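You operate a simulated robot arm through the tools that you are given. There is no shell and no other tool. Be economical: measure what you need, move in short steps, check, and stop when the job is done.

Carry out the task below with a simulated two-armed robot. There is one attempt and no reset: what you move stays moved.

TASK
Key the panel to hand, hold the pendant and jog the meter up to the yellow card's litres.
Fine: by the jog button alone, three litres over at most; key back to auto and out on the desk.

The check looks at the end state, three seconds after you hand in, the way a careful person would. Anything else that was tipped, shoved, dropped, spilled or broken makes it a failure.

THE ROBOT
Two 7-joint arms with two-finger parallel grippers on one trunk, on a base that drives. Base frame: it is fixed to the floor where the robot stands at the start and does not move with it; the origin is under the middle of the robot, x ahead of it, y to its left, z up; the surface under the hand at the start is at about z = 0.88. Readings come in m, rad, newtons and seconds.
The left shoulder is at the start at [0.07, 0.134, 1.251], the right one opposite. With the tool pointing down near the work surface each hand reaches from about 0.1 to 0.64 m from the robot's upright axis, wherever it stands, measured 20 degrees to its own side. Places, roughly: adjust knob [0.7, -0.3, 1.2]; batch dial [0.7, -0.2, 1.2]; blue card [0.8, -0.2, 1.5]; box pump isolator [-1.2, 0.8, 1]; desk top [0.5, 0.2, 0.9]; from knob [0.7, 0.4, 1.2]; green button [0.7, 0.4, 1]; green card [0.8, 0.4, 1.5]; heat switch [0.7, -0.3, 1.1]; horn switch [-1.1, 0.8, 1.4]; jog button [0.6, 0.1, 1]; key slot [0.7, 0, 0.9]; key switch [0.7, 0, 0.9]; lamp test button [-1.1, 0.9, 1.4]; lift switch [0.5, -0.2, 0.9]; meter bleed cock [0.7, -0.7, 1]. Payload 1.57 kg a hand.
The tool frame of a hand sits at the grasp point between the pads (the TCP): z along the fingers, y along the line on which they close. The tips reach 0.03 m beyond it. Largest opening 0.08 m; finger width 0.017, thickness 0.012; the body of the gripper, 0.04 by 0.082 m, starts 0.08 m behind the TCP.
Orientation is that of the tool frame in the base frame, as a unit quaternion [x, y, z, w]. With the fingers straight down and closing along the base's y, the tool's x points along the base's -x, its y along +y and its z along -z.

THE INTERFACE
- The arms move only by the tool jog_arm. It takes "left_commands", "right_commands" or both (then of equal length, played together; a hand with none holds still); each is a list of rows, each a list of 7 numbers: the shift along the tool's x, y, z in m, then the turn, a rotation vector about the tool's x, y, z in rad, then the opening, from 0 (shut) to 1 (fully open). In form: [[x, y, z, wx, wy, wz, hand], ...]. A call has 1 to 20 rows; each row is the pose to reach, as a shift and turn from the pose commanded when the call began, along the tool's axes at that moment. A row lasts 0.2 s, in which the tool goes at most 0.05 m and 0.15 rad; a call with a longer step from one row to the next is refused whole, and so is a gripper value outside its range. A pose out of reach is approached as far as the arm can. The call stops where the force on the tool passes 90 N (or 10 N more than at its start, if that is more) or the arm is blocked; 0.2 s more then pass. Each finger travels about 0.153 m/s and halts on what it meets, pressing with about 43 N; the grip force reading is that of the motor and also rises with nothing between the fingers. The clock runs only during rows and for 0.2 s after the last one: add rows that repeat a pose to give the fingers time. The reply holds the time, the measured pose of the TCP, the force on the tool along the base axes, the opening and the grip force, in the units named above and with some noise, with the torque about the TCP (base axes, N m) and any sound that the robot's microphone picked up, and new pictures: "views" is both (left out), scene, wrist or none (wrist: the cameras of the hands that moved).
- Cameras (640 x 400 px; columns grow to the right, rows downward): "scene" is now at [0.127, 0.0195, 1.4614]; the picture's right is [0.25, -0.97, 0.00], its down [-0.72, -0.18, -0.67] and it looks along [0.65, 0.16, -0.74] (base axes); focal length 268 px, centre (320, 200). "left" rides on the left gripper at [0.072, 0.007, -0.122] in its tool frame; the picture's right is [-0.09, 1.00, 0.00], its down [-0.84, -0.08, -0.54] and it looks along [-0.54, -0.05, 0.84] (tool axes); focal length 238 px, centre (320, 200). "right" rides on the right gripper at [0.072, -0.007, -0.122] in its tool frame; the picture's right is [0.09, 1.00, 0.00], its down [-0.84, 0.08, -0.54] and it looks along [-0.54, 0.05, 0.84] (tool axes); focal length 238 px, centre (320, 200). There is no depth. A picture from a camera that has moved, and an enlarged one, comes with that camera's place and axes in the base frame and with its lens.
- raise_lower(by): slides the trunk up (or, below 0, down) by that many m; the arms and the scene camera ride with it, the base frame stays. It gives what a move gives, with no picture.
- base_move(legs): drives the robot by 1 to 6 legs, each [ahead, left, turn to the left] in m, m and rad, along the robot's own axes; the way and the turn of a leg run together, so that a leg with both is an arc; at most 1.5 m and 3.142 rad a leg. The arms and the cameras ride along, it lands a little off, and it stops where it bumps. It gives what a move gives, and a new picture of the scene camera.
- head_to(pan, tilt): turns the head with the scene camera to pan (to the left, within 1.501 rad either way) and tilt (down, from -0.506 to 1.204), counted from straight ahead of the robot. It gives what a move gives, and a new picture of the scene camera.
- zoom(camera, box): a new picture of the part [left, top, right, bottom] of that camera's present view, enlarged. It takes no simulated time.
- job_done(): hands the job in; it is judged then, once.

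Work in short steps. Places have to be worked out from the pictures, the camera data and where the tool is seen: move nearer, look again, correct. Check each grasp and each placing, and mend what went wrong. You have 120 turns and 260 pictures in all, those below and enlarged ones among them. Open the grippers and draw the arms clear of the work before you hand the job in, unless the task says otherwise; then end with one line.

The tools are called after ">>>" as name(argument=value, ...) on one line, values as JSON. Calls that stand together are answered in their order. jog_arm: Moves the arms, as the interface text tells. Its arguments: {"type":"object","properties":{"left_commands":{"type":"array","items":{"type":"array","items":{"type":"number"}}},"right_commands":{"type":"array","items":{"type":"array","items":{"type":"number"}}},"views":{"type":"string","enum":["both","scene","wrist","none"]}},"required":[]} The other tools are called the same way: raise_lower (by) slides the trunk up or down; base_move (legs) drives the base; head_to (pan, tilt) turns the head that bears the scene camera; zoom (camera, box) takes an enlarged picture of a part of a camera's view; job_done () hands the job in.

At the start:

```text
time: 0.0
left_ee_pos: [0.3852, 0.2005, 1.2023]
left_tcp_rot: [0.0, 1.0, 0.0, 0.0]
left_wrist_force: [-1.1, 0.5, -0.1]
left_torque: [0.01, -0.04, 0.02]
left_finger_gap: 0.0801
left_gripper_force: 0.1
right_ee_pos: [0.4296, -0.1626, 1.1655]
right_tcp_rot: [0.001, 1.0, 0.0, 0.0]
right_wrist_force: [-0.4, 0.0, 0.6]
right_torque: [0.01, 0.0, -0.01]
right_finger_gap: 0.08
right_gripper_force: 0.1
trunk travel left (down, up): [-0.825, 0.115]
robot x, y, heading: [-0.0008, 0.0027, -0.001]
head pan, tilt: [0.25, 0.841]
```

scene: 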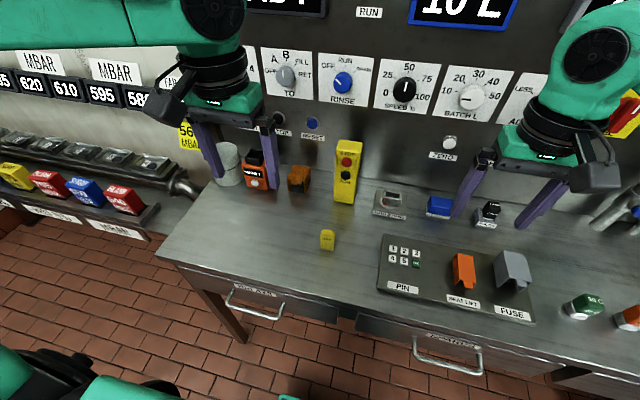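
right: 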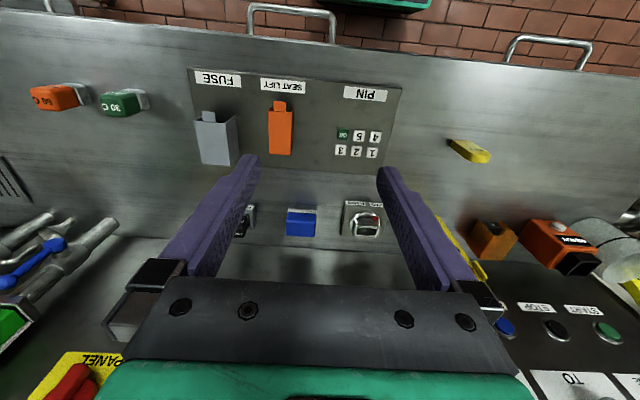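
left: 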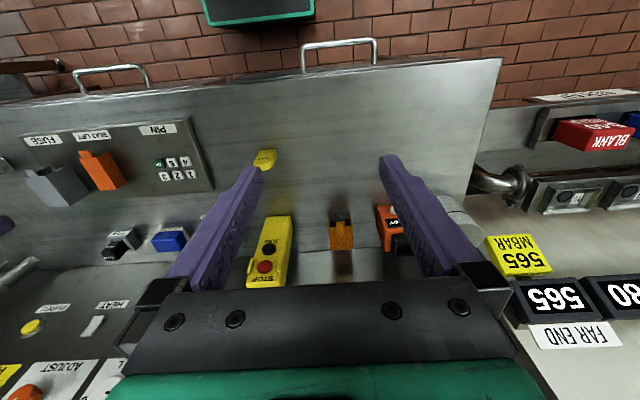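

I see the desk with a yellow pendant (STOP / JOG), and a small yellow item which may be the key. First I look up at the panel and cards.

>>> head_to(pan=0.0, tilt=0.1)

>>> zoom(camera="left", box=[200, 130, 440, 300])

>>> zoom(camera="right", box=[220, 120, 520, 290])

```text
time: 1.1
left_ee_pos: [0.3844, 0.2006, 1.204]
left_tcp_rot: [0.0, 1.0, -0.001, 0.0]
left_wrist_force: [-0.7, 0.6, 0.1]
left_torque: [0.01, -0.02, -0.01]
left_finger_gap: 0.0799
left_gripper_force: 0.0
right_ee_pos: [0.4304, -0.1618, 1.1681]
right_tcp_rot: [0.0, 1.0, 0.0, 0.0]
right_wrist_force: [-0.7, -0.3, -0.8]
right_torque: [-0.01, -0.02, -0.02]
right_finger_gap: 0.08
right_gripper_force: 0.0
trunk travel left (down, up): [-0.825, 0.115]
robot x, y, heading: [0.0024, 0.0007, 0.002]
head pan, tilt: [0.0, 0.099]
camera scene: at [0.1428, 0.0001, 1.5277], right [0.0, -1.0, 0.0], down [-0.1, 0.0, -0.99], along [0.99, 0.0, -0.1], focal length 268 px, centre (320, 200)
```

scene: 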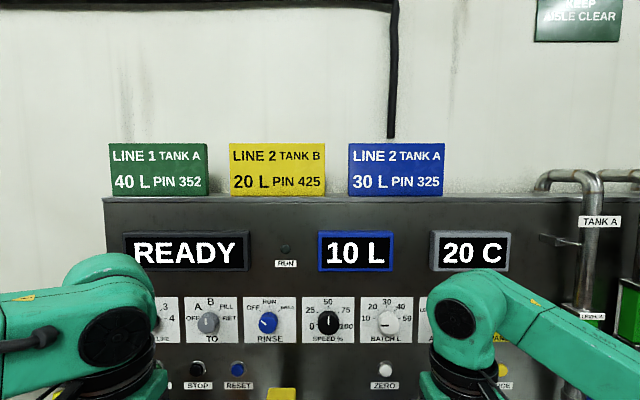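

```text
2.35 times, centred on (320, 215) of left
camera zoom: at [0.3131, 0.2071, 1.3247], right [0.09, 1.0, 0.0], down [0.84, -0.08, 0.54], along [0.54, -0.05, -0.84], focal length 561 px, centre (320, 165)
```

zoom: 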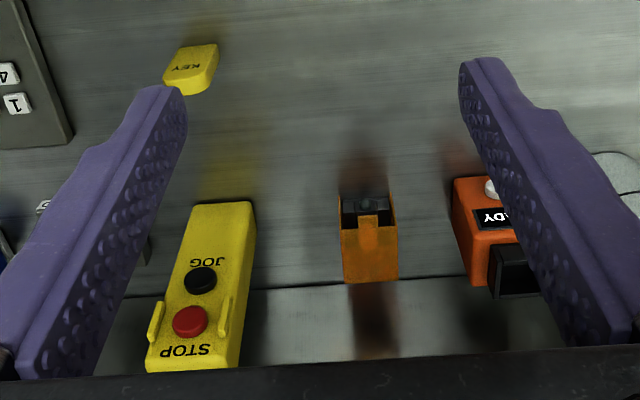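

```text
2.13 times, centred on (370, 205) of right
camera zoom: at [0.3575, -0.1686, 1.2877], right [-0.09, 1.0, 0.0], down [0.84, 0.08, 0.54], along [0.54, 0.05, -0.84], focal length 508 px, centre (213, 189)
```

zoom: 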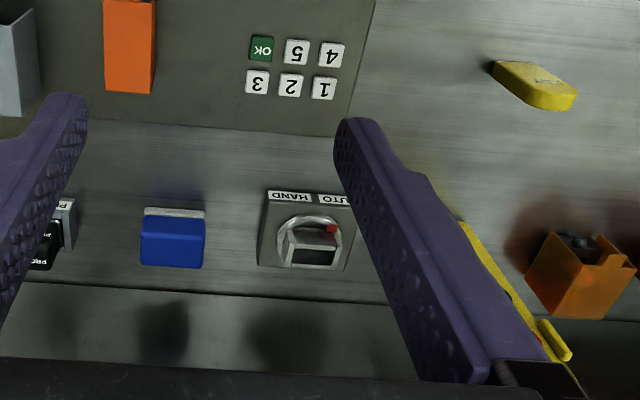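

The yellow card reads 20 L, and the meter shows 10 L. Now I look down at the key, switch and pendant.

>>> head_to(pan=0.0, tilt=0.75)

>>> zoom(camera="scene", box=[200, 110, 360, 210])

>>> zoom(camera="scene", box=[280, 150, 440, 250])

```text
time: 2.1
left_ee_pos: [0.3853, 0.1999, 1.2029]
left_tcp_rot: [0.0, 1.0, -0.001, 0.0]
left_wrist_force: [-0.7, -0.2, -0.8]
left_torque: [0.02, 0.03, -0.01]
left_finger_gap: 0.0796
left_gripper_force: 0.1
right_ee_pos: [0.4294, -0.1621, 1.1668]
right_tcp_rot: [0.0, 1.0, 0.0, 0.0]
right_wrist_force: [0.4, 0.9, 0.2]
right_torque: [-0.03, 0.03, 0.0]
right_finger_gap: 0.0801
right_gripper_force: 0.1
trunk travel left (down, up): [-0.825, 0.115]
robot x, y, heading: [-0.0013, 0.0036, -0.002]
head pan, tilt: [0.0, 0.75]
camera scene: at [0.1336, 0.0, 1.4688], right [0.0, -1.0, 0.0], down [-0.68, 0.0, -0.73], along [0.73, 0.0, -0.68], focal length 268 px, centre (320, 200)
```

scene: 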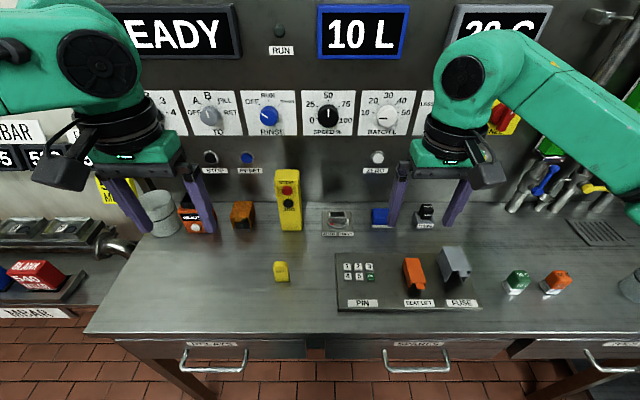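

```text
4.00 times, centred on (280, 160) of scene
camera zoom: at [0.1336, 0.0, 1.4688], right [0.0, -1.0, 0.0], down [-0.68, 0.0, -0.73], along [0.73, 0.0, -0.68], focal length 1073 px, centre (480, 360)
```

zoom: 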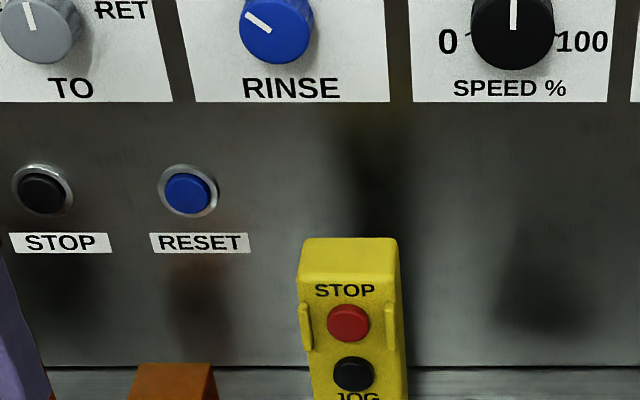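

```text
4.00 times, centred on (360, 200) of scene
camera zoom: at [0.1336, 0.0, 1.4688], right [0.0, -1.0, 0.0], down [-0.68, 0.0, -0.73], along [0.73, 0.0, -0.68], focal length 1073 px, centre (160, 200)
```

zoom: 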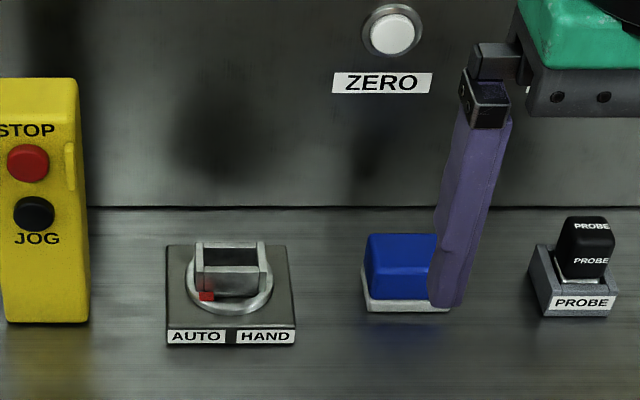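

I plan to look at the key closely with the left hand; I estimate it at about (0.50, 0.10). I move the left hand over it, still high.

>>> jog_arm(left_commands=[[0, -0.04, 0.03, 0, 0, 0, 1], [0, -0.08, 0.06, 0, 0, 0, 1], [0, -0.1, 0.1, 0, 0, 0, 1]], views="wrist")

>>> zoom(camera="left", box=[220, 100, 420, 225])

>>> zoom(camera="scene", box=[250, 240, 330, 290])

```text
time: 2.9
left_ee_pos: [0.3874, 0.1019, 1.1023]
left_tcp_rot: [0.0, 1.0, 0.0, 0.0]
left_wrist_force: [-0.4, 0.4, 1.2]
left_torque: [0.02, -0.01, -0.02]
left_finger_gap: 0.0798
left_gripper_force: 0.1
right_ee_pos: [0.4306, -0.1611, 1.1661]
right_tcp_rot: [0.0, 1.0, 0.0, -0.001]
right_wrist_force: [-0.3, 0.1, 0.0]
right_torque: [-0.02, 0.03, 0.01]
right_finger_gap: 0.08
right_gripper_force: 0.1
trunk travel left (down, up): [-0.825, 0.115]
robot x, y, heading: [-0.002, -0.0001, 0.001]
head pan, tilt: [0.0, 0.75]
camera left: at [0.3153, 0.1091, 1.2232], right [0.09, 1.0, 0.0], down [0.84, -0.08, 0.54], along [0.54, -0.05, -0.84], focal length 238 px, centre (320, 200)
```

left: 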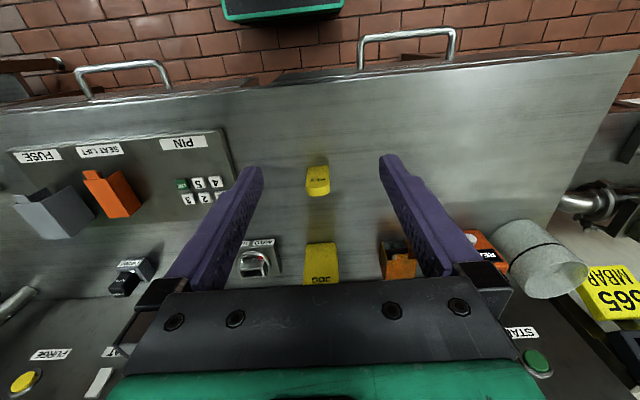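

```text
3.20 times, centred on (320, 162) of left
camera zoom: at [0.3153, 0.1091, 1.2232], right [0.09, 1.0, 0.0], down [0.84, -0.08, 0.54], along [0.54, -0.05, -0.84], focal length 763 px, centre (320, 320)
```

zoom: 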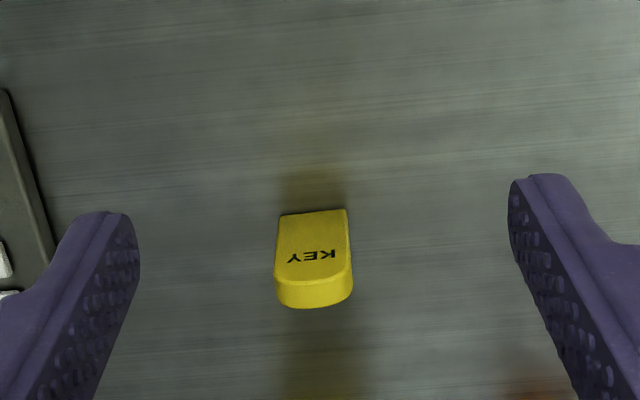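

```text
8.00 times, centred on (290, 265) of scene
camera zoom: at [0.1349, 0.001, 1.4686], right [0.0, -1.0, 0.0], down [-0.68, 0.0, -0.73], along [0.73, 0.0, -0.68], focal length 2145 px, centre (560, -320)
```

zoom: 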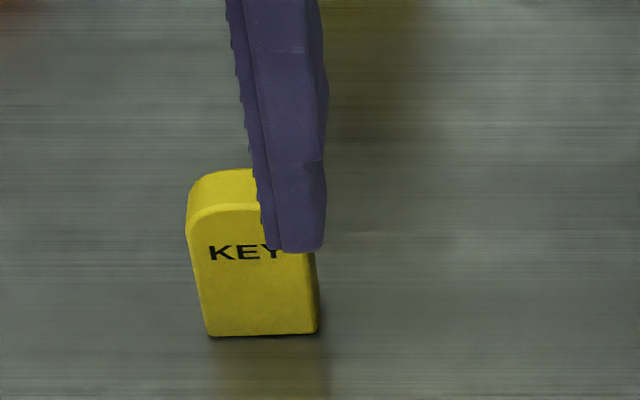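

Triangulating the key from both views shows it standing upright: about 0.034 wide along y, 0.015 thick and 0.07 high, at about (0.48, 0.10). The key switch at about (0.65, -0.05) is at the edge of reach, so I check the clearance to the desk before driving ahead.

>>> head_to(pan=0.0, tilt=1.2)

```text
time: 3.8
left_ee_pos: [0.3863, 0.1022, 1.104]
left_tcp_rot: [0.0, 1.0, 0.0, 0.0]
left_wrist_force: [-0.4, 0.0, 0.6]
left_torque: [-0.01, 0.0, -0.02]
left_finger_gap: 0.08
left_gripper_force: 0.1
right_ee_pos: [0.4289, -0.1623, 1.1668]
right_tcp_rot: [0.0, 1.0, 0.0, 0.0]
right_wrist_force: [0.1, 0.2, 0.1]
right_torque: [0.01, 0.0, 0.01]
right_finger_gap: 0.0801
right_gripper_force: 0.1
trunk travel left (down, up): [-0.825, 0.115]
robot x, y, heading: [-0.0003, -0.0008, -0.0]
head pan, tilt: [0.0, 1.201]
camera scene: at [0.1064, -0.0002, 1.4371], right [0.0, -1.0, 0.0], down [-0.93, 0.0, -0.36], along [0.36, 0.0, -0.93], focal length 268 px, centre (320, 200)
```

scene: 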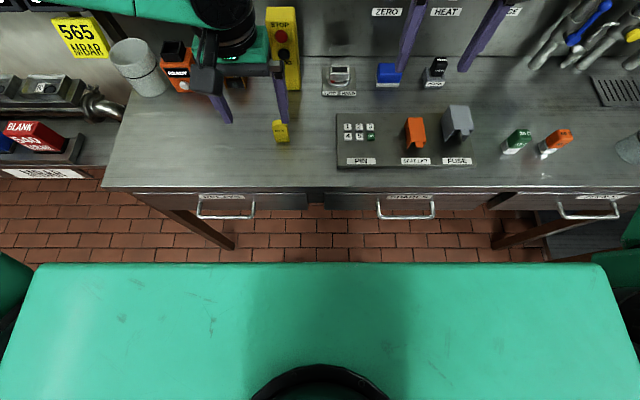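

The desk edge is at about x=0.35, and nothing stands in front of the robot. I drive 0.10 m ahead.

>>> base_move(legs=[[0.1, 0, 0]])

>>> head_to(pan=0.0, tilt=0.85)

>>> zoom(camera="left", box=[220, 180, 340, 300])

```text
time: 5.0
left_ee_pos: [0.4817, 0.1027, 1.1039]
left_tcp_rot: [-0.001, 1.0, 0.0, 0.002]
left_wrist_force: [0.7, -0.4, -0.2]
left_torque: [0.0, 0.0, -0.02]
left_finger_gap: 0.0798
left_gripper_force: 0.0
right_ee_pos: [0.5257, -0.1625, 1.1686]
right_tcp_rot: [0.0, 1.0, 0.0, 0.002]
right_wrist_force: [-0.1, 0.7, 0.7]
right_torque: [0.0, -0.02, 0.01]
right_finger_gap: 0.0799
right_gripper_force: 0.1
trunk travel left (down, up): [-0.825, 0.115]
robot x, y, heading: [0.0953, -0.0008, -0.001]
head pan, tilt: [0.0, 1.201]
camera scene: at [0.2015, 0.0003, 1.4374], right [0.0, -1.0, 0.0], down [-0.93, 0.0, -0.36], along [0.36, 0.0, -0.93], focal length 268 px, centre (320, 200)
```

scene: 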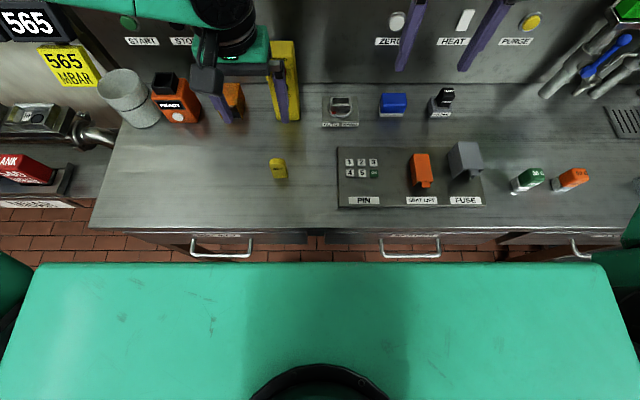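

```text
time: 5.8
left_ee_pos: [0.4869, 0.1038, 1.1023]
left_tcp_rot: [-0.001, 1.0, 0.0, -0.001]
left_wrist_force: [0.1, -0.6, -1.4]
left_torque: [-0.05, 0.03, -0.01]
left_finger_gap: 0.0802
left_gripper_force: 0.0
right_ee_pos: [0.5289, -0.1608, 1.1651]
right_tcp_rot: [0.0, 1.0, 0.0, 0.0]
right_wrist_force: [-0.8, -0.2, 0.2]
right_torque: [-0.03, 0.04, -0.03]
right_finger_gap: 0.0799
right_gripper_force: 0.1
trunk travel left (down, up): [-0.825, 0.115]
robot x, y, heading: [0.0999, -0.0015, -0.002]
head pan, tilt: [0.0, 0.85]
camera scene: at [0.2296, 0.0001, 1.4605], right [0.0, -1.0, 0.0], down [-0.75, 0.0, -0.66], along [0.66, 0.0, -0.75], focal length 268 px, centre (320, 200)
```

scene: 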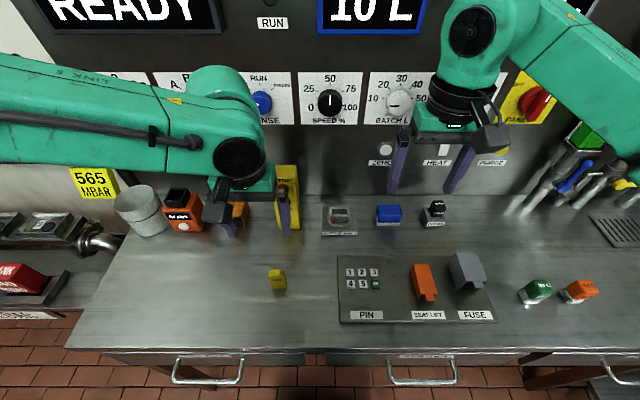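

```text
3.33 times, centred on (280, 240) of left
camera zoom: at [0.4147, 0.1091, 1.2235], right [0.09, 1.0, 0.0], down [0.84, -0.08, 0.54], along [0.54, -0.05, -0.84], focal length 794 px, centre (453, 67)
```

zoom: 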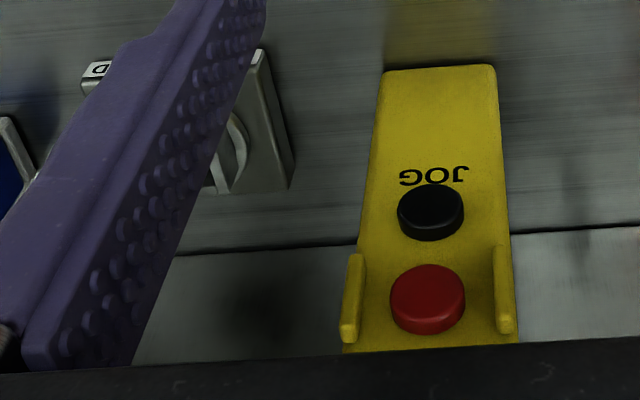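

Left hand clears out to the left while the right hand goes above the key (est. centre 0.481, 0.091, top about 0.95), with the tips still 7 cm above it.

>>> jog_arm(left_commands=[[0.018, 0.04, -0.016, 0, 0, 0, 1], [0.036, 0.08, -0.032, 0, 0, 0, 1], [0.054, 0.12, -0.048, 0, 0, 0, 1], [0.072, 0.16, -0.064, 0, 0, 0, 1], [0.09, 0.2, -0.08, 0, 0, 0, 1], [0.09, 0.2, -0.08, 0, 0, 0, 1], [0.09, 0.2, -0.08, 0, 0, 0, 1], [0.09, 0.2, -0.08, 0, 0, 0, 1], [0.09, 0.2, -0.08, 0, 0, 0, 1], [0.09, 0.2, -0.08, 0, 0, 0, 1]], right_commands=[[0, 0, 0, 0, 0, 0, 1], [0, 0, 0, 0, 0, 0, 1], [0, 0, 0, 0, 0, 0, 1], [0.008, 0.042, 0.019, 0, 0, 0, 1], [0.016, 0.084, 0.038, 0, 0, 0, 1], [0.024, 0.126, 0.057, 0, 0, 0, 1], [0.032, 0.168, 0.076, 0, 0, 0, 1], [0.04, 0.21, 0.096, 0, 0, 0, 1], [0.048, 0.252, 0.115, 0, 0, 0, 1], [0.048, 0.252, 0.115, 0, 0, 0, 1]])

```text
time: 8.0
left_ee_pos: [0.3942, 0.3007, 1.1837]
left_tcp_rot: [0.0, 1.0, 0.0, 0.0]
left_wrist_force: [0.9, 0.3, 0.4]
left_torque: [0.05, 0.02, 0.0]
left_finger_gap: 0.0802
left_gripper_force: 0.0
right_ee_pos: [0.4822, 0.0925, 1.0502]
right_tcp_rot: [0.0, 1.0, 0.001, 0.0]
right_wrist_force: [-0.6, 0.4, 1.4]
right_torque: [0.0, -0.01, -0.01]
right_finger_gap: 0.0802
right_gripper_force: 0.0
trunk travel left (down, up): [-0.825, 0.115]
robot x, y, heading: [0.0949, -0.0012, 0.001]
head pan, tilt: [0.0, 0.85]
camera scene: at [0.2284, -0.0004, 1.4607], right [0.0, -1.0, 0.0], down [-0.75, 0.0, -0.66], along [0.66, 0.0, -0.75], focal length 268 px, centre (320, 200)
camera right: at [0.4107, 0.086, 1.1717], right [-0.09, 1.0, 0.0], down [0.84, 0.08, 0.54], along [0.54, 0.05, -0.84], focal length 238 px, centre (320, 200)
camera left: at [0.3221, 0.3076, 1.3035], right [0.09, 1.0, 0.0], down [0.84, -0.08, 0.54], along [0.54, -0.05, -0.84], focal length 238 px, centre (320, 200)
```

scene: 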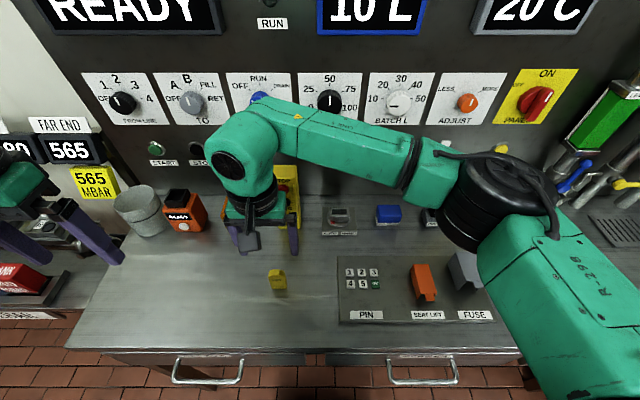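
right: 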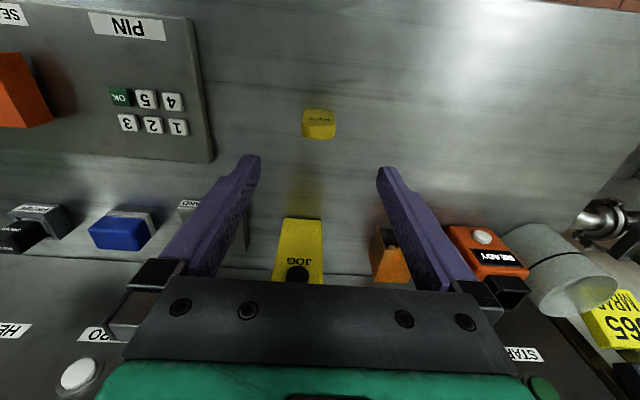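
left: 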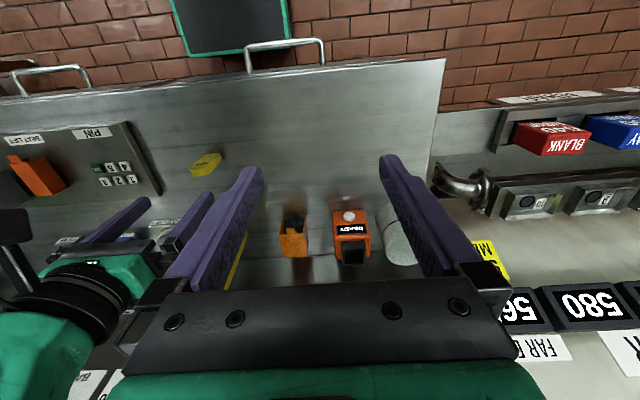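

I zoom on the key from the right wrist to refine its place.

>>> zoom(camera="right", box=[270, 80, 370, 160])

>>> zoom(camera="scene", box=[240, 250, 320, 300])

```text
5.00 times, centred on (320, 120) of right
camera zoom: at [0.4107, 0.086, 1.1717], right [-0.09, 1.0, 0.0], down [0.84, 0.08, 0.54], along [0.54, 0.05, -0.84], focal length 1192 px, centre (320, 600)
```

zoom: 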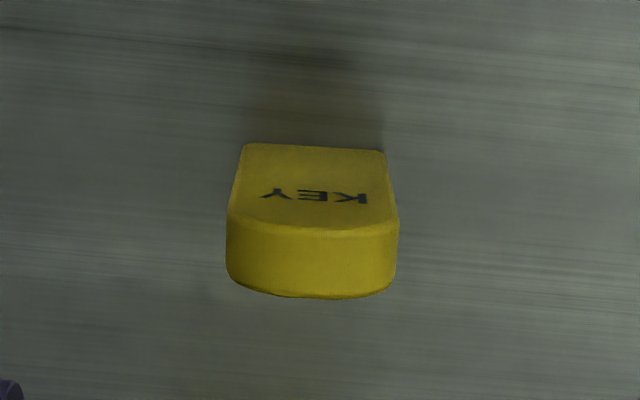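

```text
8.00 times, centred on (280, 275) of scene
camera zoom: at [0.2284, -0.0004, 1.4607], right [0.0, -1.0, 0.0], down [-0.75, 0.0, -0.66], along [0.66, 0.0, -0.75], focal length 2145 px, centre (640, -400)
```

zoom: 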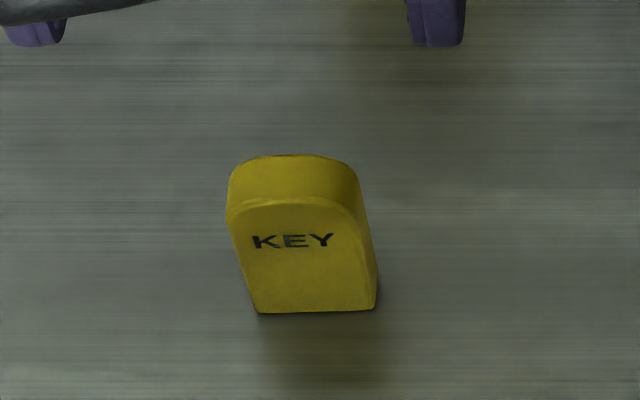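

Key centre about (0.480, 0.090), top 0.947. I lower the right hand to TCP z≈0.945, so about 3.5 cm of the key stays free below the tips, then close.

>>> jog_arm(right_commands=[[0.002, -0.002, 0.04, 0, 0, 0, 1], [0.002, -0.002, 0.08, 0, 0, 0, 1], [0.002, -0.002, 0.105, 0, 0, 0, 1], [0.002, -0.002, 0.105, 0, 0, 0, 1], [0.002, -0.002, 0.105, 0, 0, 0, 0.3], [0.002, -0.002, 0.105, 0, 0, 0, 0.3], [0.002, -0.002, 0.105, 0, 0, 0, 0.3]])

```text
time: 9.6
left_ee_pos: [0.3949, 0.3017, 1.183]
left_tcp_rot: [-0.001, 1.0, 0.0, 0.0]
left_wrist_force: [0.2, -0.3, 0.4]
left_torque: [-0.01, -0.01, 0.01]
left_finger_gap: 0.0801
left_gripper_force: 0.2
right_ee_pos: [0.4783, 0.0897, 0.9469]
right_tcp_rot: [0.001, 1.0, 0.0, 0.0]
right_wrist_force: [-0.7, -1.1, 0.7]
right_torque: [-0.04, 0.01, 0.01]
right_finger_gap: 0.033
right_gripper_force: 41.2
trunk travel left (down, up): [-0.825, 0.115]
robot x, y, heading: [0.1, 0.0012, -0.003]
head pan, tilt: [0.0, 0.85]
camera scene: at [0.228, 0.0004, 1.4607], right [0.0, -1.0, 0.0], down [-0.75, 0.0, -0.66], along [0.66, 0.0, -0.75], focal length 268 px, centre (320, 200)
camera right: at [0.4067, 0.0831, 1.0675], right [-0.09, 1.0, 0.0], down [0.84, 0.08, 0.54], along [0.54, 0.05, -0.84], focal length 238 px, centre (320, 200)
```

scene: 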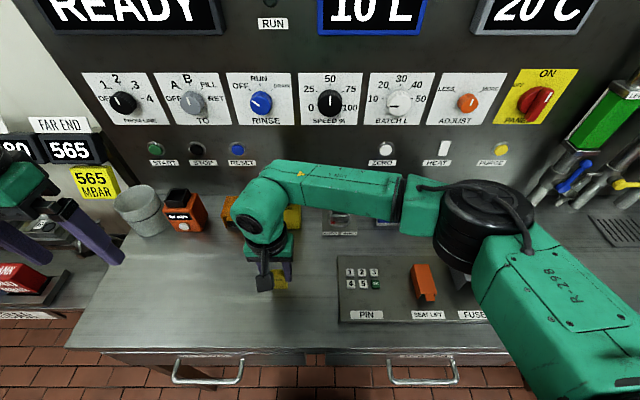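
right: 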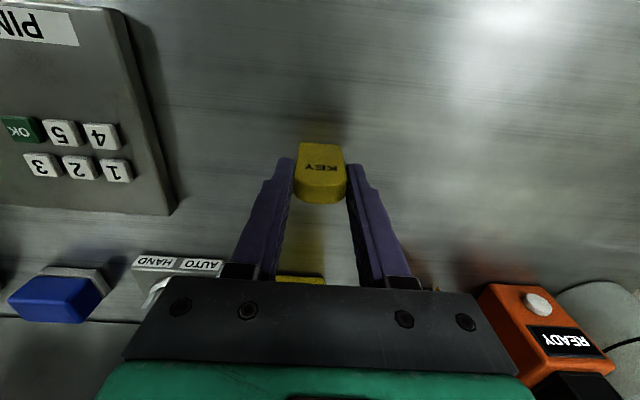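

Key is gripped (gap 0.033, 41 N). I lift it and go to a viewing place in front of the switch.

>>> jog_arm(right_commands=[[0, 0, -0.045, 0, 0, 0, 0.2], [0, 0, -0.09, 0, 0, 0, 0.2], [0, -0.035, -0.115, 0, 0, 0, 0.2], [-0.01, -0.075, -0.115, 0, 0, 0, 0.2], [-0.02, -0.11, -0.115, 0, 0, 0, 0.2], [-0.02, -0.14, -0.115, 0, 0, 0, 0.2], [-0.02, -0.14, -0.115, 0, 0, 0, 0.2]])

>>> zoom(camera="right", box=[240, 150, 400, 280])

>>> zoom(camera="scene", box=[290, 180, 390, 250])

```text
time: 11.2
left_ee_pos: [0.3946, 0.3024, 1.1825]
left_tcp_rot: [-0.001, 1.0, 0.0, 0.0]
left_wrist_force: [-0.4, 0.2, 0.3]
left_torque: [0.01, 0.02, -0.02]
left_finger_gap: 0.0799
left_gripper_force: 0.1
right_ee_pos: [0.5002, -0.05, 1.0588]
right_tcp_rot: [0.0, 1.0, -0.001, 0.0]
right_wrist_force: [0.1, 0.3, -0.6]
right_torque: [-0.02, -0.01, -0.01]
right_finger_gap: 0.0329
right_gripper_force: 41.0
trunk travel left (down, up): [-0.825, 0.115]
robot x, y, heading: [0.0989, 0.0, -0.001]
head pan, tilt: [0.0, 0.85]
camera scene: at [0.2281, 0.0007, 1.4607], right [0.0, -1.0, 0.0], down [-0.75, 0.0, -0.66], along [0.66, 0.0, -0.75], focal length 268 px, centre (320, 200)
camera right: at [0.4281, -0.0572, 1.181], right [-0.09, 1.0, 0.0], down [0.84, 0.08, 0.54], along [0.54, 0.05, -0.84], focal length 238 px, centre (320, 200)
```

scene: 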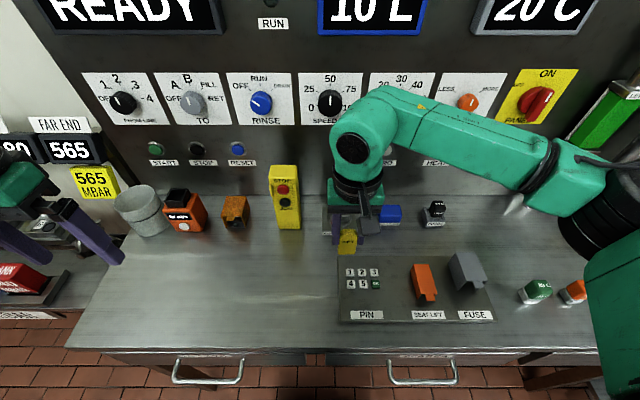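
right: 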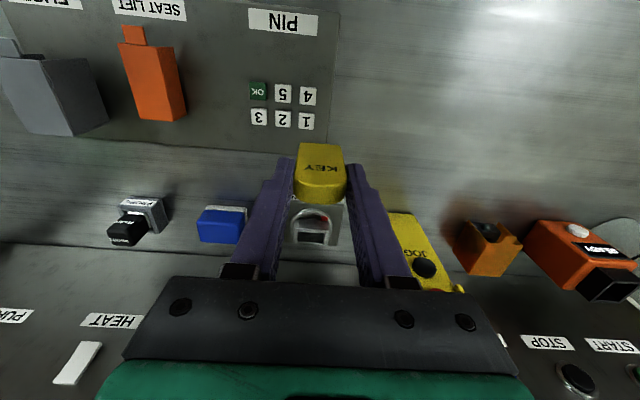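

```text
3.08 times, centred on (320, 215) of right
camera zoom: at [0.4281, -0.0572, 1.181], right [-0.09, 1.0, 0.0], down [0.84, 0.08, 0.54], along [0.54, 0.05, -0.84], focal length 733 px, centre (320, 154)
```

zoom: 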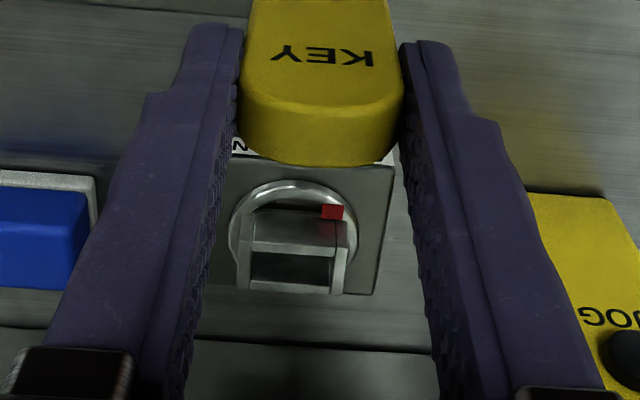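

```text
5.71 times, centred on (340, 215) of scene
camera zoom: at [0.2281, 0.0007, 1.4607], right [0.0, -1.0, 0.0], down [-0.75, 0.0, -0.66], along [0.66, 0.0, -0.75], focal length 1532 px, centre (206, 114)
```

zoom: 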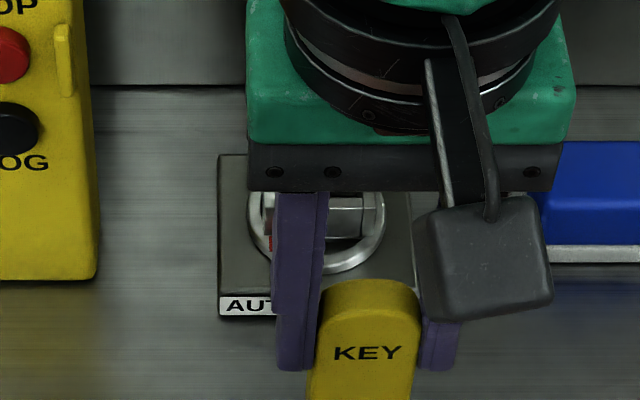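

The slot is a box-shaped socket on the knob, with its long side along y, at about y=-0.050 and x≈0.65–0.675. I move over it at hover height to see key bottom and slot together.

>>> jog_arm(right_commands=[[-0.04, 0, 0, 0, 0, 0, 0.2], [-0.08, 0, 0, 0, 0, 0, 0.2], [-0.12, 0, 0, 0, 0, 0, 0.2], [-0.15, 0, 0.01, 0, 0, 0, 0.2], [-0.15, 0, 0.02, 0, 0, 0, 0.2]])

>>> zoom(camera="right", box=[240, 60, 400, 220])

>>> zoom(camera="scene", box=[290, 180, 390, 250])

```text
time: 12.4
left_ee_pos: [0.3945, 0.3017, 1.1824]
left_tcp_rot: [0.0, 1.0, 0.0, 0.0]
left_wrist_force: [0.3, -0.5, -0.2]
left_torque: [0.0, 0.01, 0.05]
left_finger_gap: 0.0801
left_gripper_force: 0.0
right_ee_pos: [0.6496, -0.0509, 1.0403]
right_tcp_rot: [0.0, 1.0, -0.001, 0.0]
right_wrist_force: [-0.8, 0.6, -0.6]
right_torque: [-0.02, -0.01, -0.04]
right_finger_gap: 0.0328
right_gripper_force: 41.1
trunk travel left (down, up): [-0.825, 0.115]
robot x, y, heading: [0.1022, -0.0005, -0.002]
head pan, tilt: [0.0, 0.85]
camera scene: at [0.228, -0.0001, 1.4607], right [0.0, -1.0, 0.0], down [-0.75, 0.0, -0.66], along [0.66, 0.0, -0.75], focal length 268 px, centre (320, 200)
camera right: at [0.5783, -0.0573, 1.1617], right [-0.09, 1.0, 0.0], down [0.84, 0.08, 0.54], along [0.54, 0.05, -0.84], focal length 238 px, centre (320, 200)
```

scene: 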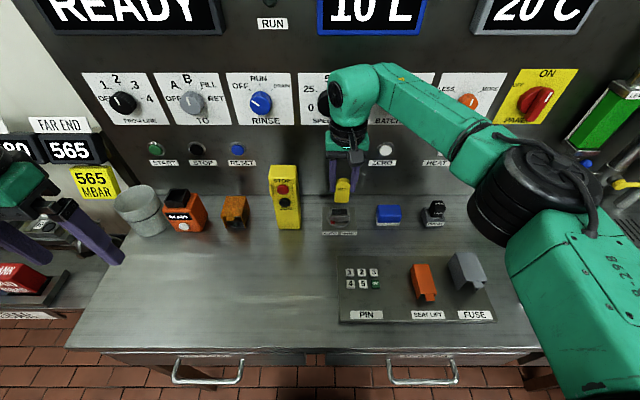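
right: 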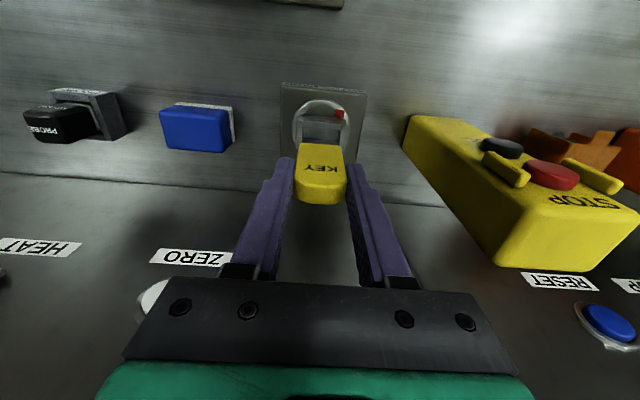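

```text
2.50 times, centred on (320, 140) of right
camera zoom: at [0.5783, -0.0573, 1.1617], right [-0.09, 1.0, 0.0], down [0.84, 0.08, 0.54], along [0.54, 0.05, -0.84], focal length 596 px, centre (320, 350)
```

zoom: 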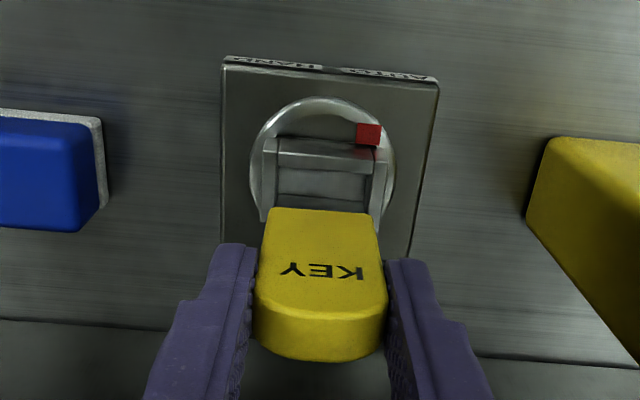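

```text
5.71 times, centred on (340, 215) of scene
camera zoom: at [0.228, -0.0001, 1.4607], right [0.0, -1.0, 0.0], down [-0.75, 0.0, -0.66], along [0.66, 0.0, -0.75], focal length 1532 px, centre (206, 114)
```

zoom: 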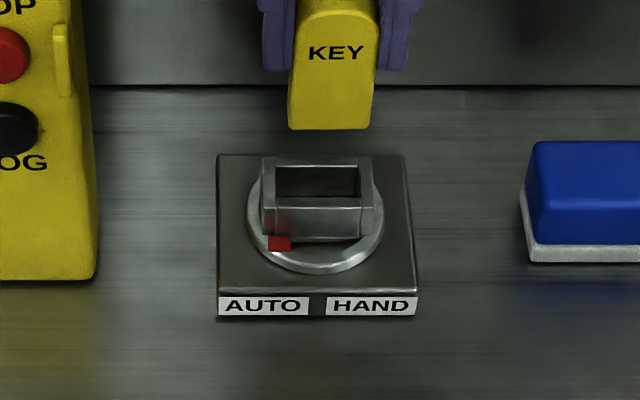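

The hover view shows both clearly. I zoom in on the slot edges in both cameras for the fine offset.

>>> zoom(camera="right", box=[290, 90, 354, 154])

>>> zoom(camera="scene", box=[322, 195, 362, 225])

```text
6.25 times, centred on (322, 122) of right
camera zoom: at [0.5783, -0.0573, 1.1617], right [-0.09, 1.0, 0.0], down [0.84, 0.08, 0.54], along [0.54, 0.05, -0.84], focal length 1490 px, centre (308, 688)
```

zoom: 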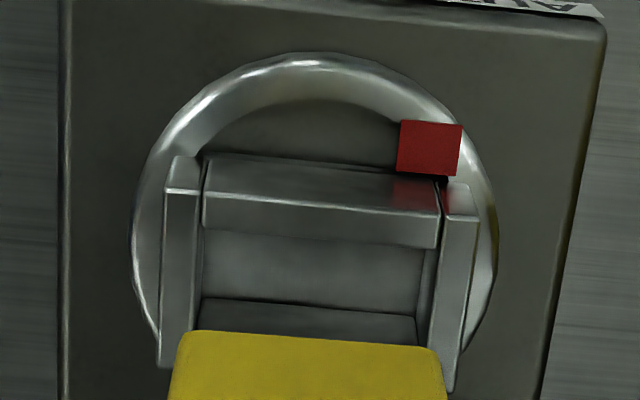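

```text
13.33 times, centred on (342, 210) of scene
camera zoom: at [0.228, -0.0001, 1.4607], right [0.0, -1.0, 0.0], down [-0.75, 0.0, -0.66], along [0.66, 0.0, -0.75], focal length 3575 px, centre (27, 67)
```

zoom: 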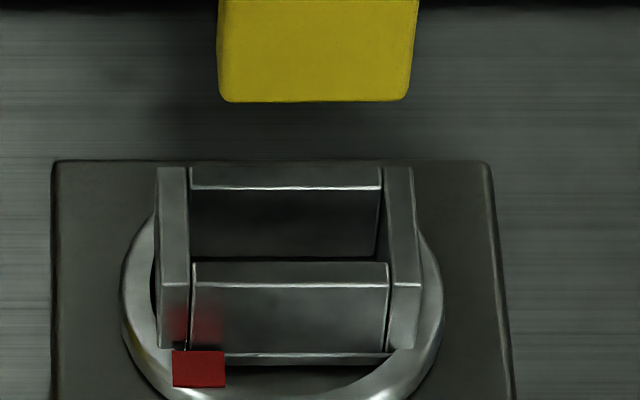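

Triangulated: slot centre about (0.6528, -0.0497), rim z≈0.933; key bottom centre about (0.649, -0.0513), z≈0.981. I shift +4 mm x, +1.6 mm y, and lower to just above the rim to check.

>>> jog_arm(right_commands=[[-0.004, 0.0016, 0.0, 0, 0, 0, 0.2], [-0.004, 0.0016, 0.02, 0, 0, 0, 0.2], [-0.004, 0.0016, 0.038, 0, 0, 0, 0.2], [-0.004, 0.0016, 0.038, 0, 0, 0, 0.2]], views="none")

>>> zoom(camera="right", box=[270, 90, 370, 190])

>>> zoom(camera="scene", box=[322, 190, 362, 220])

```text
time: 13.4
left_ee_pos: [0.3937, 0.3012, 1.1819]
left_tcp_rot: [-0.001, 1.0, -0.001, 0.0]
left_wrist_force: [0.1, -0.3, 0.1]
left_torque: [-0.04, 0.01, 0.02]
left_finger_gap: 0.0801
left_gripper_force: 0.1
right_ee_pos: [0.6531, -0.0513, 1.0043]
right_tcp_rot: [0.0, 1.0, 0.0, 0.001]
right_wrist_force: [0.8, -0.5, -1.3]
right_torque: [0.0, 0.0, 0.0]
right_finger_gap: 0.0331
right_gripper_force: 41.5
trunk travel left (down, up): [-0.825, 0.115]
robot x, y, heading: [0.0983, 0.001, 0.006]
head pan, tilt: [0.0, 0.85]
```

```text
4.00 times, centred on (320, 140) of right
camera zoom: at [0.5815, -0.0566, 1.125], right [-0.09, 1.0, 0.0], down [0.84, 0.08, 0.54], along [0.54, 0.05, -0.84], focal length 953 px, centre (320, 440)
```

zoom: 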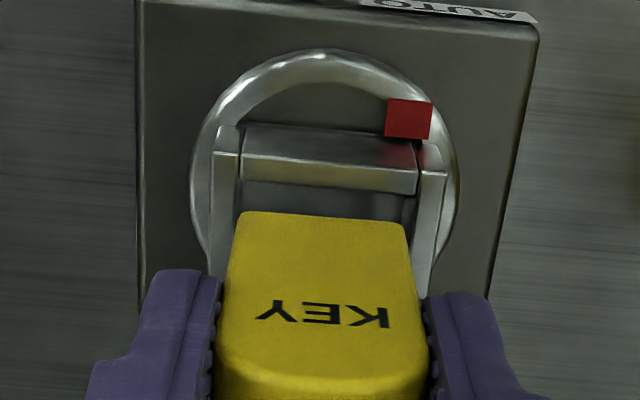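

```text
13.33 times, centred on (342, 205) of scene
camera zoom: at [0.228, 0.0006, 1.4607], right [0.0, -1.0, 0.0], down [-0.75, 0.0, -0.66], along [0.66, 0.0, -0.75], focal length 3575 px, centre (27, 133)
```

zoom: 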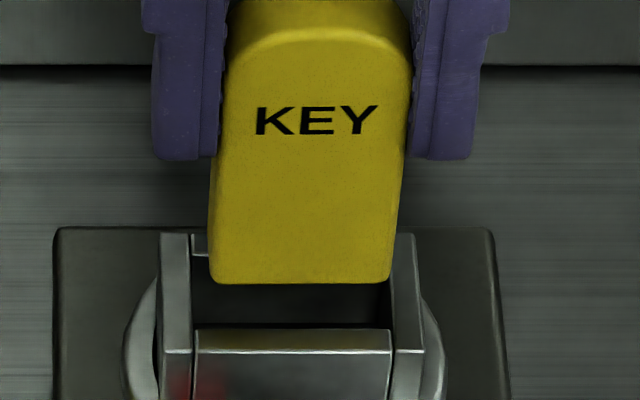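

Key bottom is ~1 cm above the rim and nearly aligned; remaining fix about +1 mm x, +1 mm y. I lower slowly into the slot, watching force.

>>> jog_arm(right_commands=[[-0.001, 0.001, 0.0, 0, 0, 0, 0.2], [-0.001, 0.001, 0.006, 0, 0, 0, 0.2], [-0.001, 0.001, 0.012, 0, 0, 0, 0.2], [-0.001, 0.001, 0.018, 0, 0, 0, 0.2], [-0.001, 0.001, 0.018, 0, 0, 0, 0.2]], views="none")

>>> zoom(camera="scene", box=[322, 190, 362, 220])

>>> zoom(camera="right", box=[270, 90, 370, 190])

```text
time: 14.6
left_ee_pos: [0.3944, 0.3014, 1.1823]
left_tcp_rot: [-0.001, 1.0, 0.0, 0.0]
left_wrist_force: [0.5, 0.1, 0.9]
left_torque: [-0.02, -0.02, 0.05]
left_finger_gap: 0.0799
left_gripper_force: 0.1
right_ee_pos: [0.6539, -0.0495, 0.9844]
right_tcp_rot: [0.0, 1.0, 0.001, 0.0]
right_wrist_force: [-0.7, -0.1, -0.5]
right_torque: [-0.01, -0.02, -0.02]
right_finger_gap: 0.0331
right_gripper_force: 41.1
trunk travel left (down, up): [-0.825, 0.115]
robot x, y, heading: [0.1013, -0.0, 0.006]
head pan, tilt: [0.0, 0.85]
```

```text
13.33 times, centred on (342, 205) of scene
camera zoom: at [0.228, 0.0003, 1.4607], right [0.0, -1.0, 0.0], down [-0.75, 0.0, -0.66], along [0.66, 0.0, -0.75], focal length 3575 px, centre (27, 133)
```

zoom: 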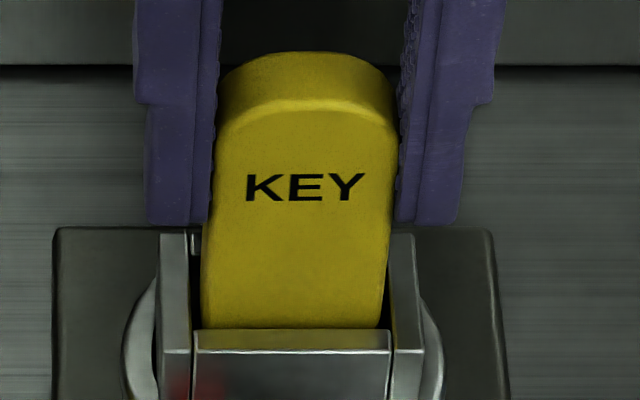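

```text
4.00 times, centred on (320, 140) of right
camera zoom: at [0.5817, -0.0559, 1.1066], right [-0.09, 1.0, 0.0], down [0.84, 0.08, 0.54], along [0.54, 0.05, -0.84], focal length 953 px, centre (320, 440)
```

zoom: 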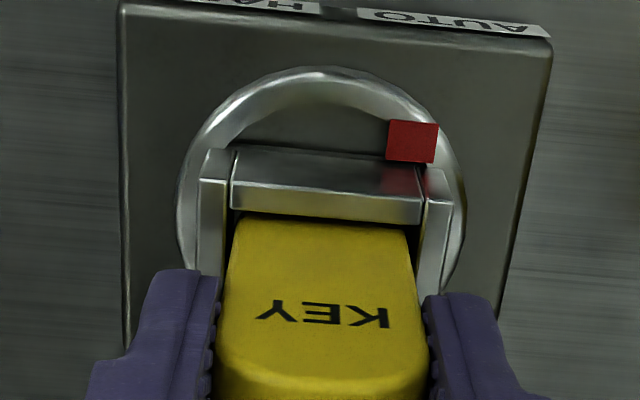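

The key is entering, centred, with no force. I continue down another ~18 mm gently.

>>> jog_arm(right_commands=[[0, 0, 0.004, 0, 0, 0, 0.2], [0, 0, 0.008, 0, 0, 0, 0.2], [0, 0, 0.012, 0, 0, 0, 0.2], [0, 0, 0.016, 0, 0, 0, 0.2], [0, 0, 0.018, 0, 0, 0, 0.2]], views="none")

>>> zoom(camera="scene", box=[322, 190, 362, 220])

```text
time: 15.8
left_ee_pos: [0.3894, 0.3028, 1.1844]
left_tcp_rot: [0.0, 1.0, 0.001, 0.002]
left_wrist_force: [0.5, -0.2, -0.2]
left_torque: [0.01, 0.03, -0.02]
left_finger_gap: 0.08
left_gripper_force: 0.0
right_ee_pos: [0.6528, -0.0487, 0.9727]
right_tcp_rot: [0.0, 1.0, 0.002, 0.006]
right_wrist_force: [9.3, -1.0, 35.1]
right_torque: [-0.21, -0.51, 0.03]
right_finger_gap: 0.0332
right_gripper_force: 41.5
trunk travel left (down, up): [-0.825, 0.115]
robot x, y, heading: [0.096, -0.0031, 0.004]
head pan, tilt: [0.0, 0.85]
```

```text
13.33 times, centred on (342, 205) of scene
camera zoom: at [0.2229, 0.0003, 1.4618], right [0.0, -1.0, 0.0], down [-0.75, 0.0, -0.66], along [0.66, 0.0, -0.75], focal length 3575 px, centre (27, 133)
```

zoom: 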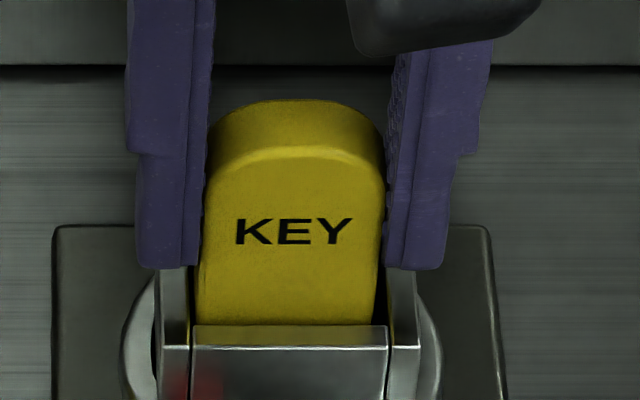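

The key is seated (35 N, floor contact, tips still above the rim). I ease off the pressure and begin turning toward HAND (counter-clockwise from above, i.e. negative about tool z).

>>> jog_arm(right_commands=[[0, 0, -0.005, 0, 0, 0, 0.15], [0, 0, -0.005, 0, 0, -0.12, 0.15], [0, 0, -0.005, 0, 0, -0.24, 0.15], [0, 0, -0.005, 0, 0, -0.36, 0.15], [0, 0, -0.005, 0, 0, -0.45, 0.15]], views="scene")

>>> zoom(camera="scene", box=[312, 180, 372, 225])

```text
time: 17.0
left_ee_pos: [0.392, 0.3012, 1.183]
left_tcp_rot: [0.0, 1.0, 0.0, 0.0]
left_wrist_force: [0.5, -0.7, -0.1]
left_torque: [-0.03, 0.0, 0.02]
left_finger_gap: 0.0797
left_gripper_force: 0.0
right_ee_pos: [0.6519, -0.0491, 0.9728]
right_tcp_rot: [-0.181, 0.984, -0.001, -0.001]
right_wrist_force: [-1.7, 0.7, 3.4]
right_torque: [0.03, 0.16, 0.0]
right_finger_gap: 0.033
right_gripper_force: 40.9
right hand out of reach, approached as far as the arm can: row 5
trunk travel left (down, up): [-0.825, 0.115]
robot x, y, heading: [0.1011, -0.0008, 0.001]
head pan, tilt: [0.0, 0.85]
camera scene: at [0.2264, 0.0005, 1.4607], right [0.0, -1.0, 0.0], down [-0.75, 0.0, -0.66], along [0.66, 0.0, -0.75], focal length 268 px, centre (320, 200)
```

scene: 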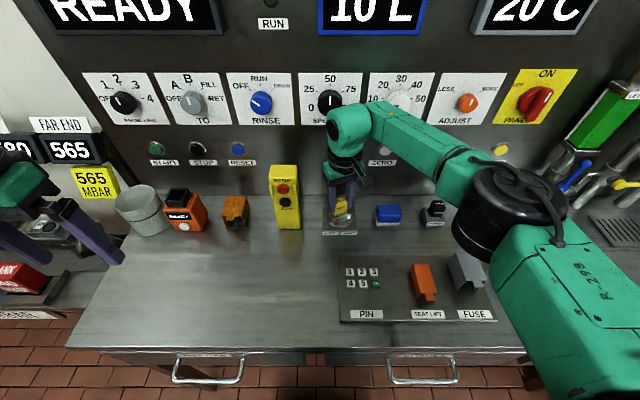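

```text
8.89 times, centred on (342, 202) of scene
camera zoom: at [0.2264, 0.0005, 1.4607], right [0.0, -1.0, 0.0], down [-0.75, 0.0, -0.66], along [0.66, 0.0, -0.75], focal length 2384 px, centre (124, 178)
```

zoom: 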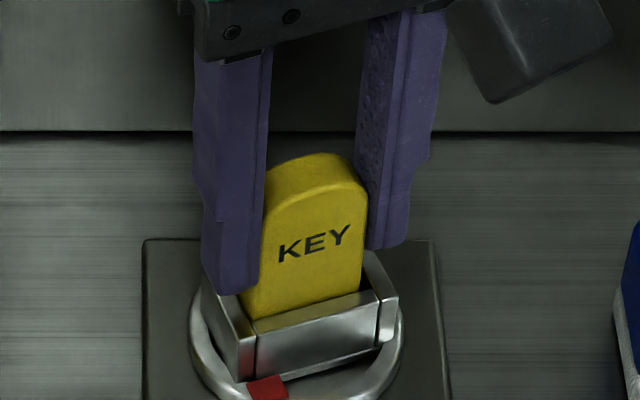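

The knob turned about 20° with the key, but the right wrist has hit its limit. The left wrist should have its range the other way, so I release here with the right hand, lift straight up and retreat, then regrip with the left.

>>> jog_arm(right_commands=[[0, 0, -0.005, 0, 0, -0.36, 0.6], [0, 0, -0.005, 0, 0, -0.36, 0.9], [0, 0, -0.005, 0, 0, -0.36, 1], [0, 0, -0.04, 0, 0, -0.36, 1], [0, 0, -0.08, 0, 0, -0.36, 1], [0, 0, -0.12, 0, 0, -0.36, 1], [0, 0, -0.15, 0, 0, -0.36, 1], [0.03, -0.03, -0.16, 0, 0, -0.26, 1], [0.06, -0.06, -0.17, 0, 0, -0.13, 1], [0.09, -0.09, -0.17, 0, 0, 0, 1], [0.12, -0.12, -0.17, 0, 0, 0, 1], [0.15, -0.15, -0.17, 0, 0, 0, 1], [0.18, -0.18, -0.17, 0, 0, 0, 1], [0.18, -0.22, -0.17, 0, 0, 0, 1]])

>>> zoom(camera="scene", box=[312, 180, 372, 225])

```text
refused: row 1 steps farther than a row can; nothing moved
```

```text
8.89 times, centred on (342, 202) of scene
camera zoom: at [0.2264, 0.0005, 1.4607], right [0.0, -1.0, 0.0], down [-0.75, 0.0, -0.66], along [0.66, 0.0, -0.75], focal length 2384 px, centre (124, 178)
```

zoom: 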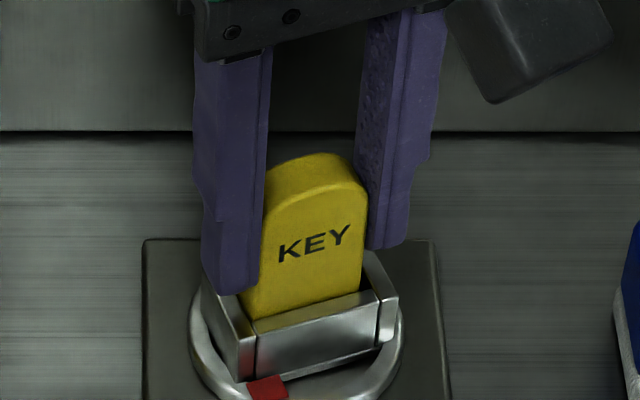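

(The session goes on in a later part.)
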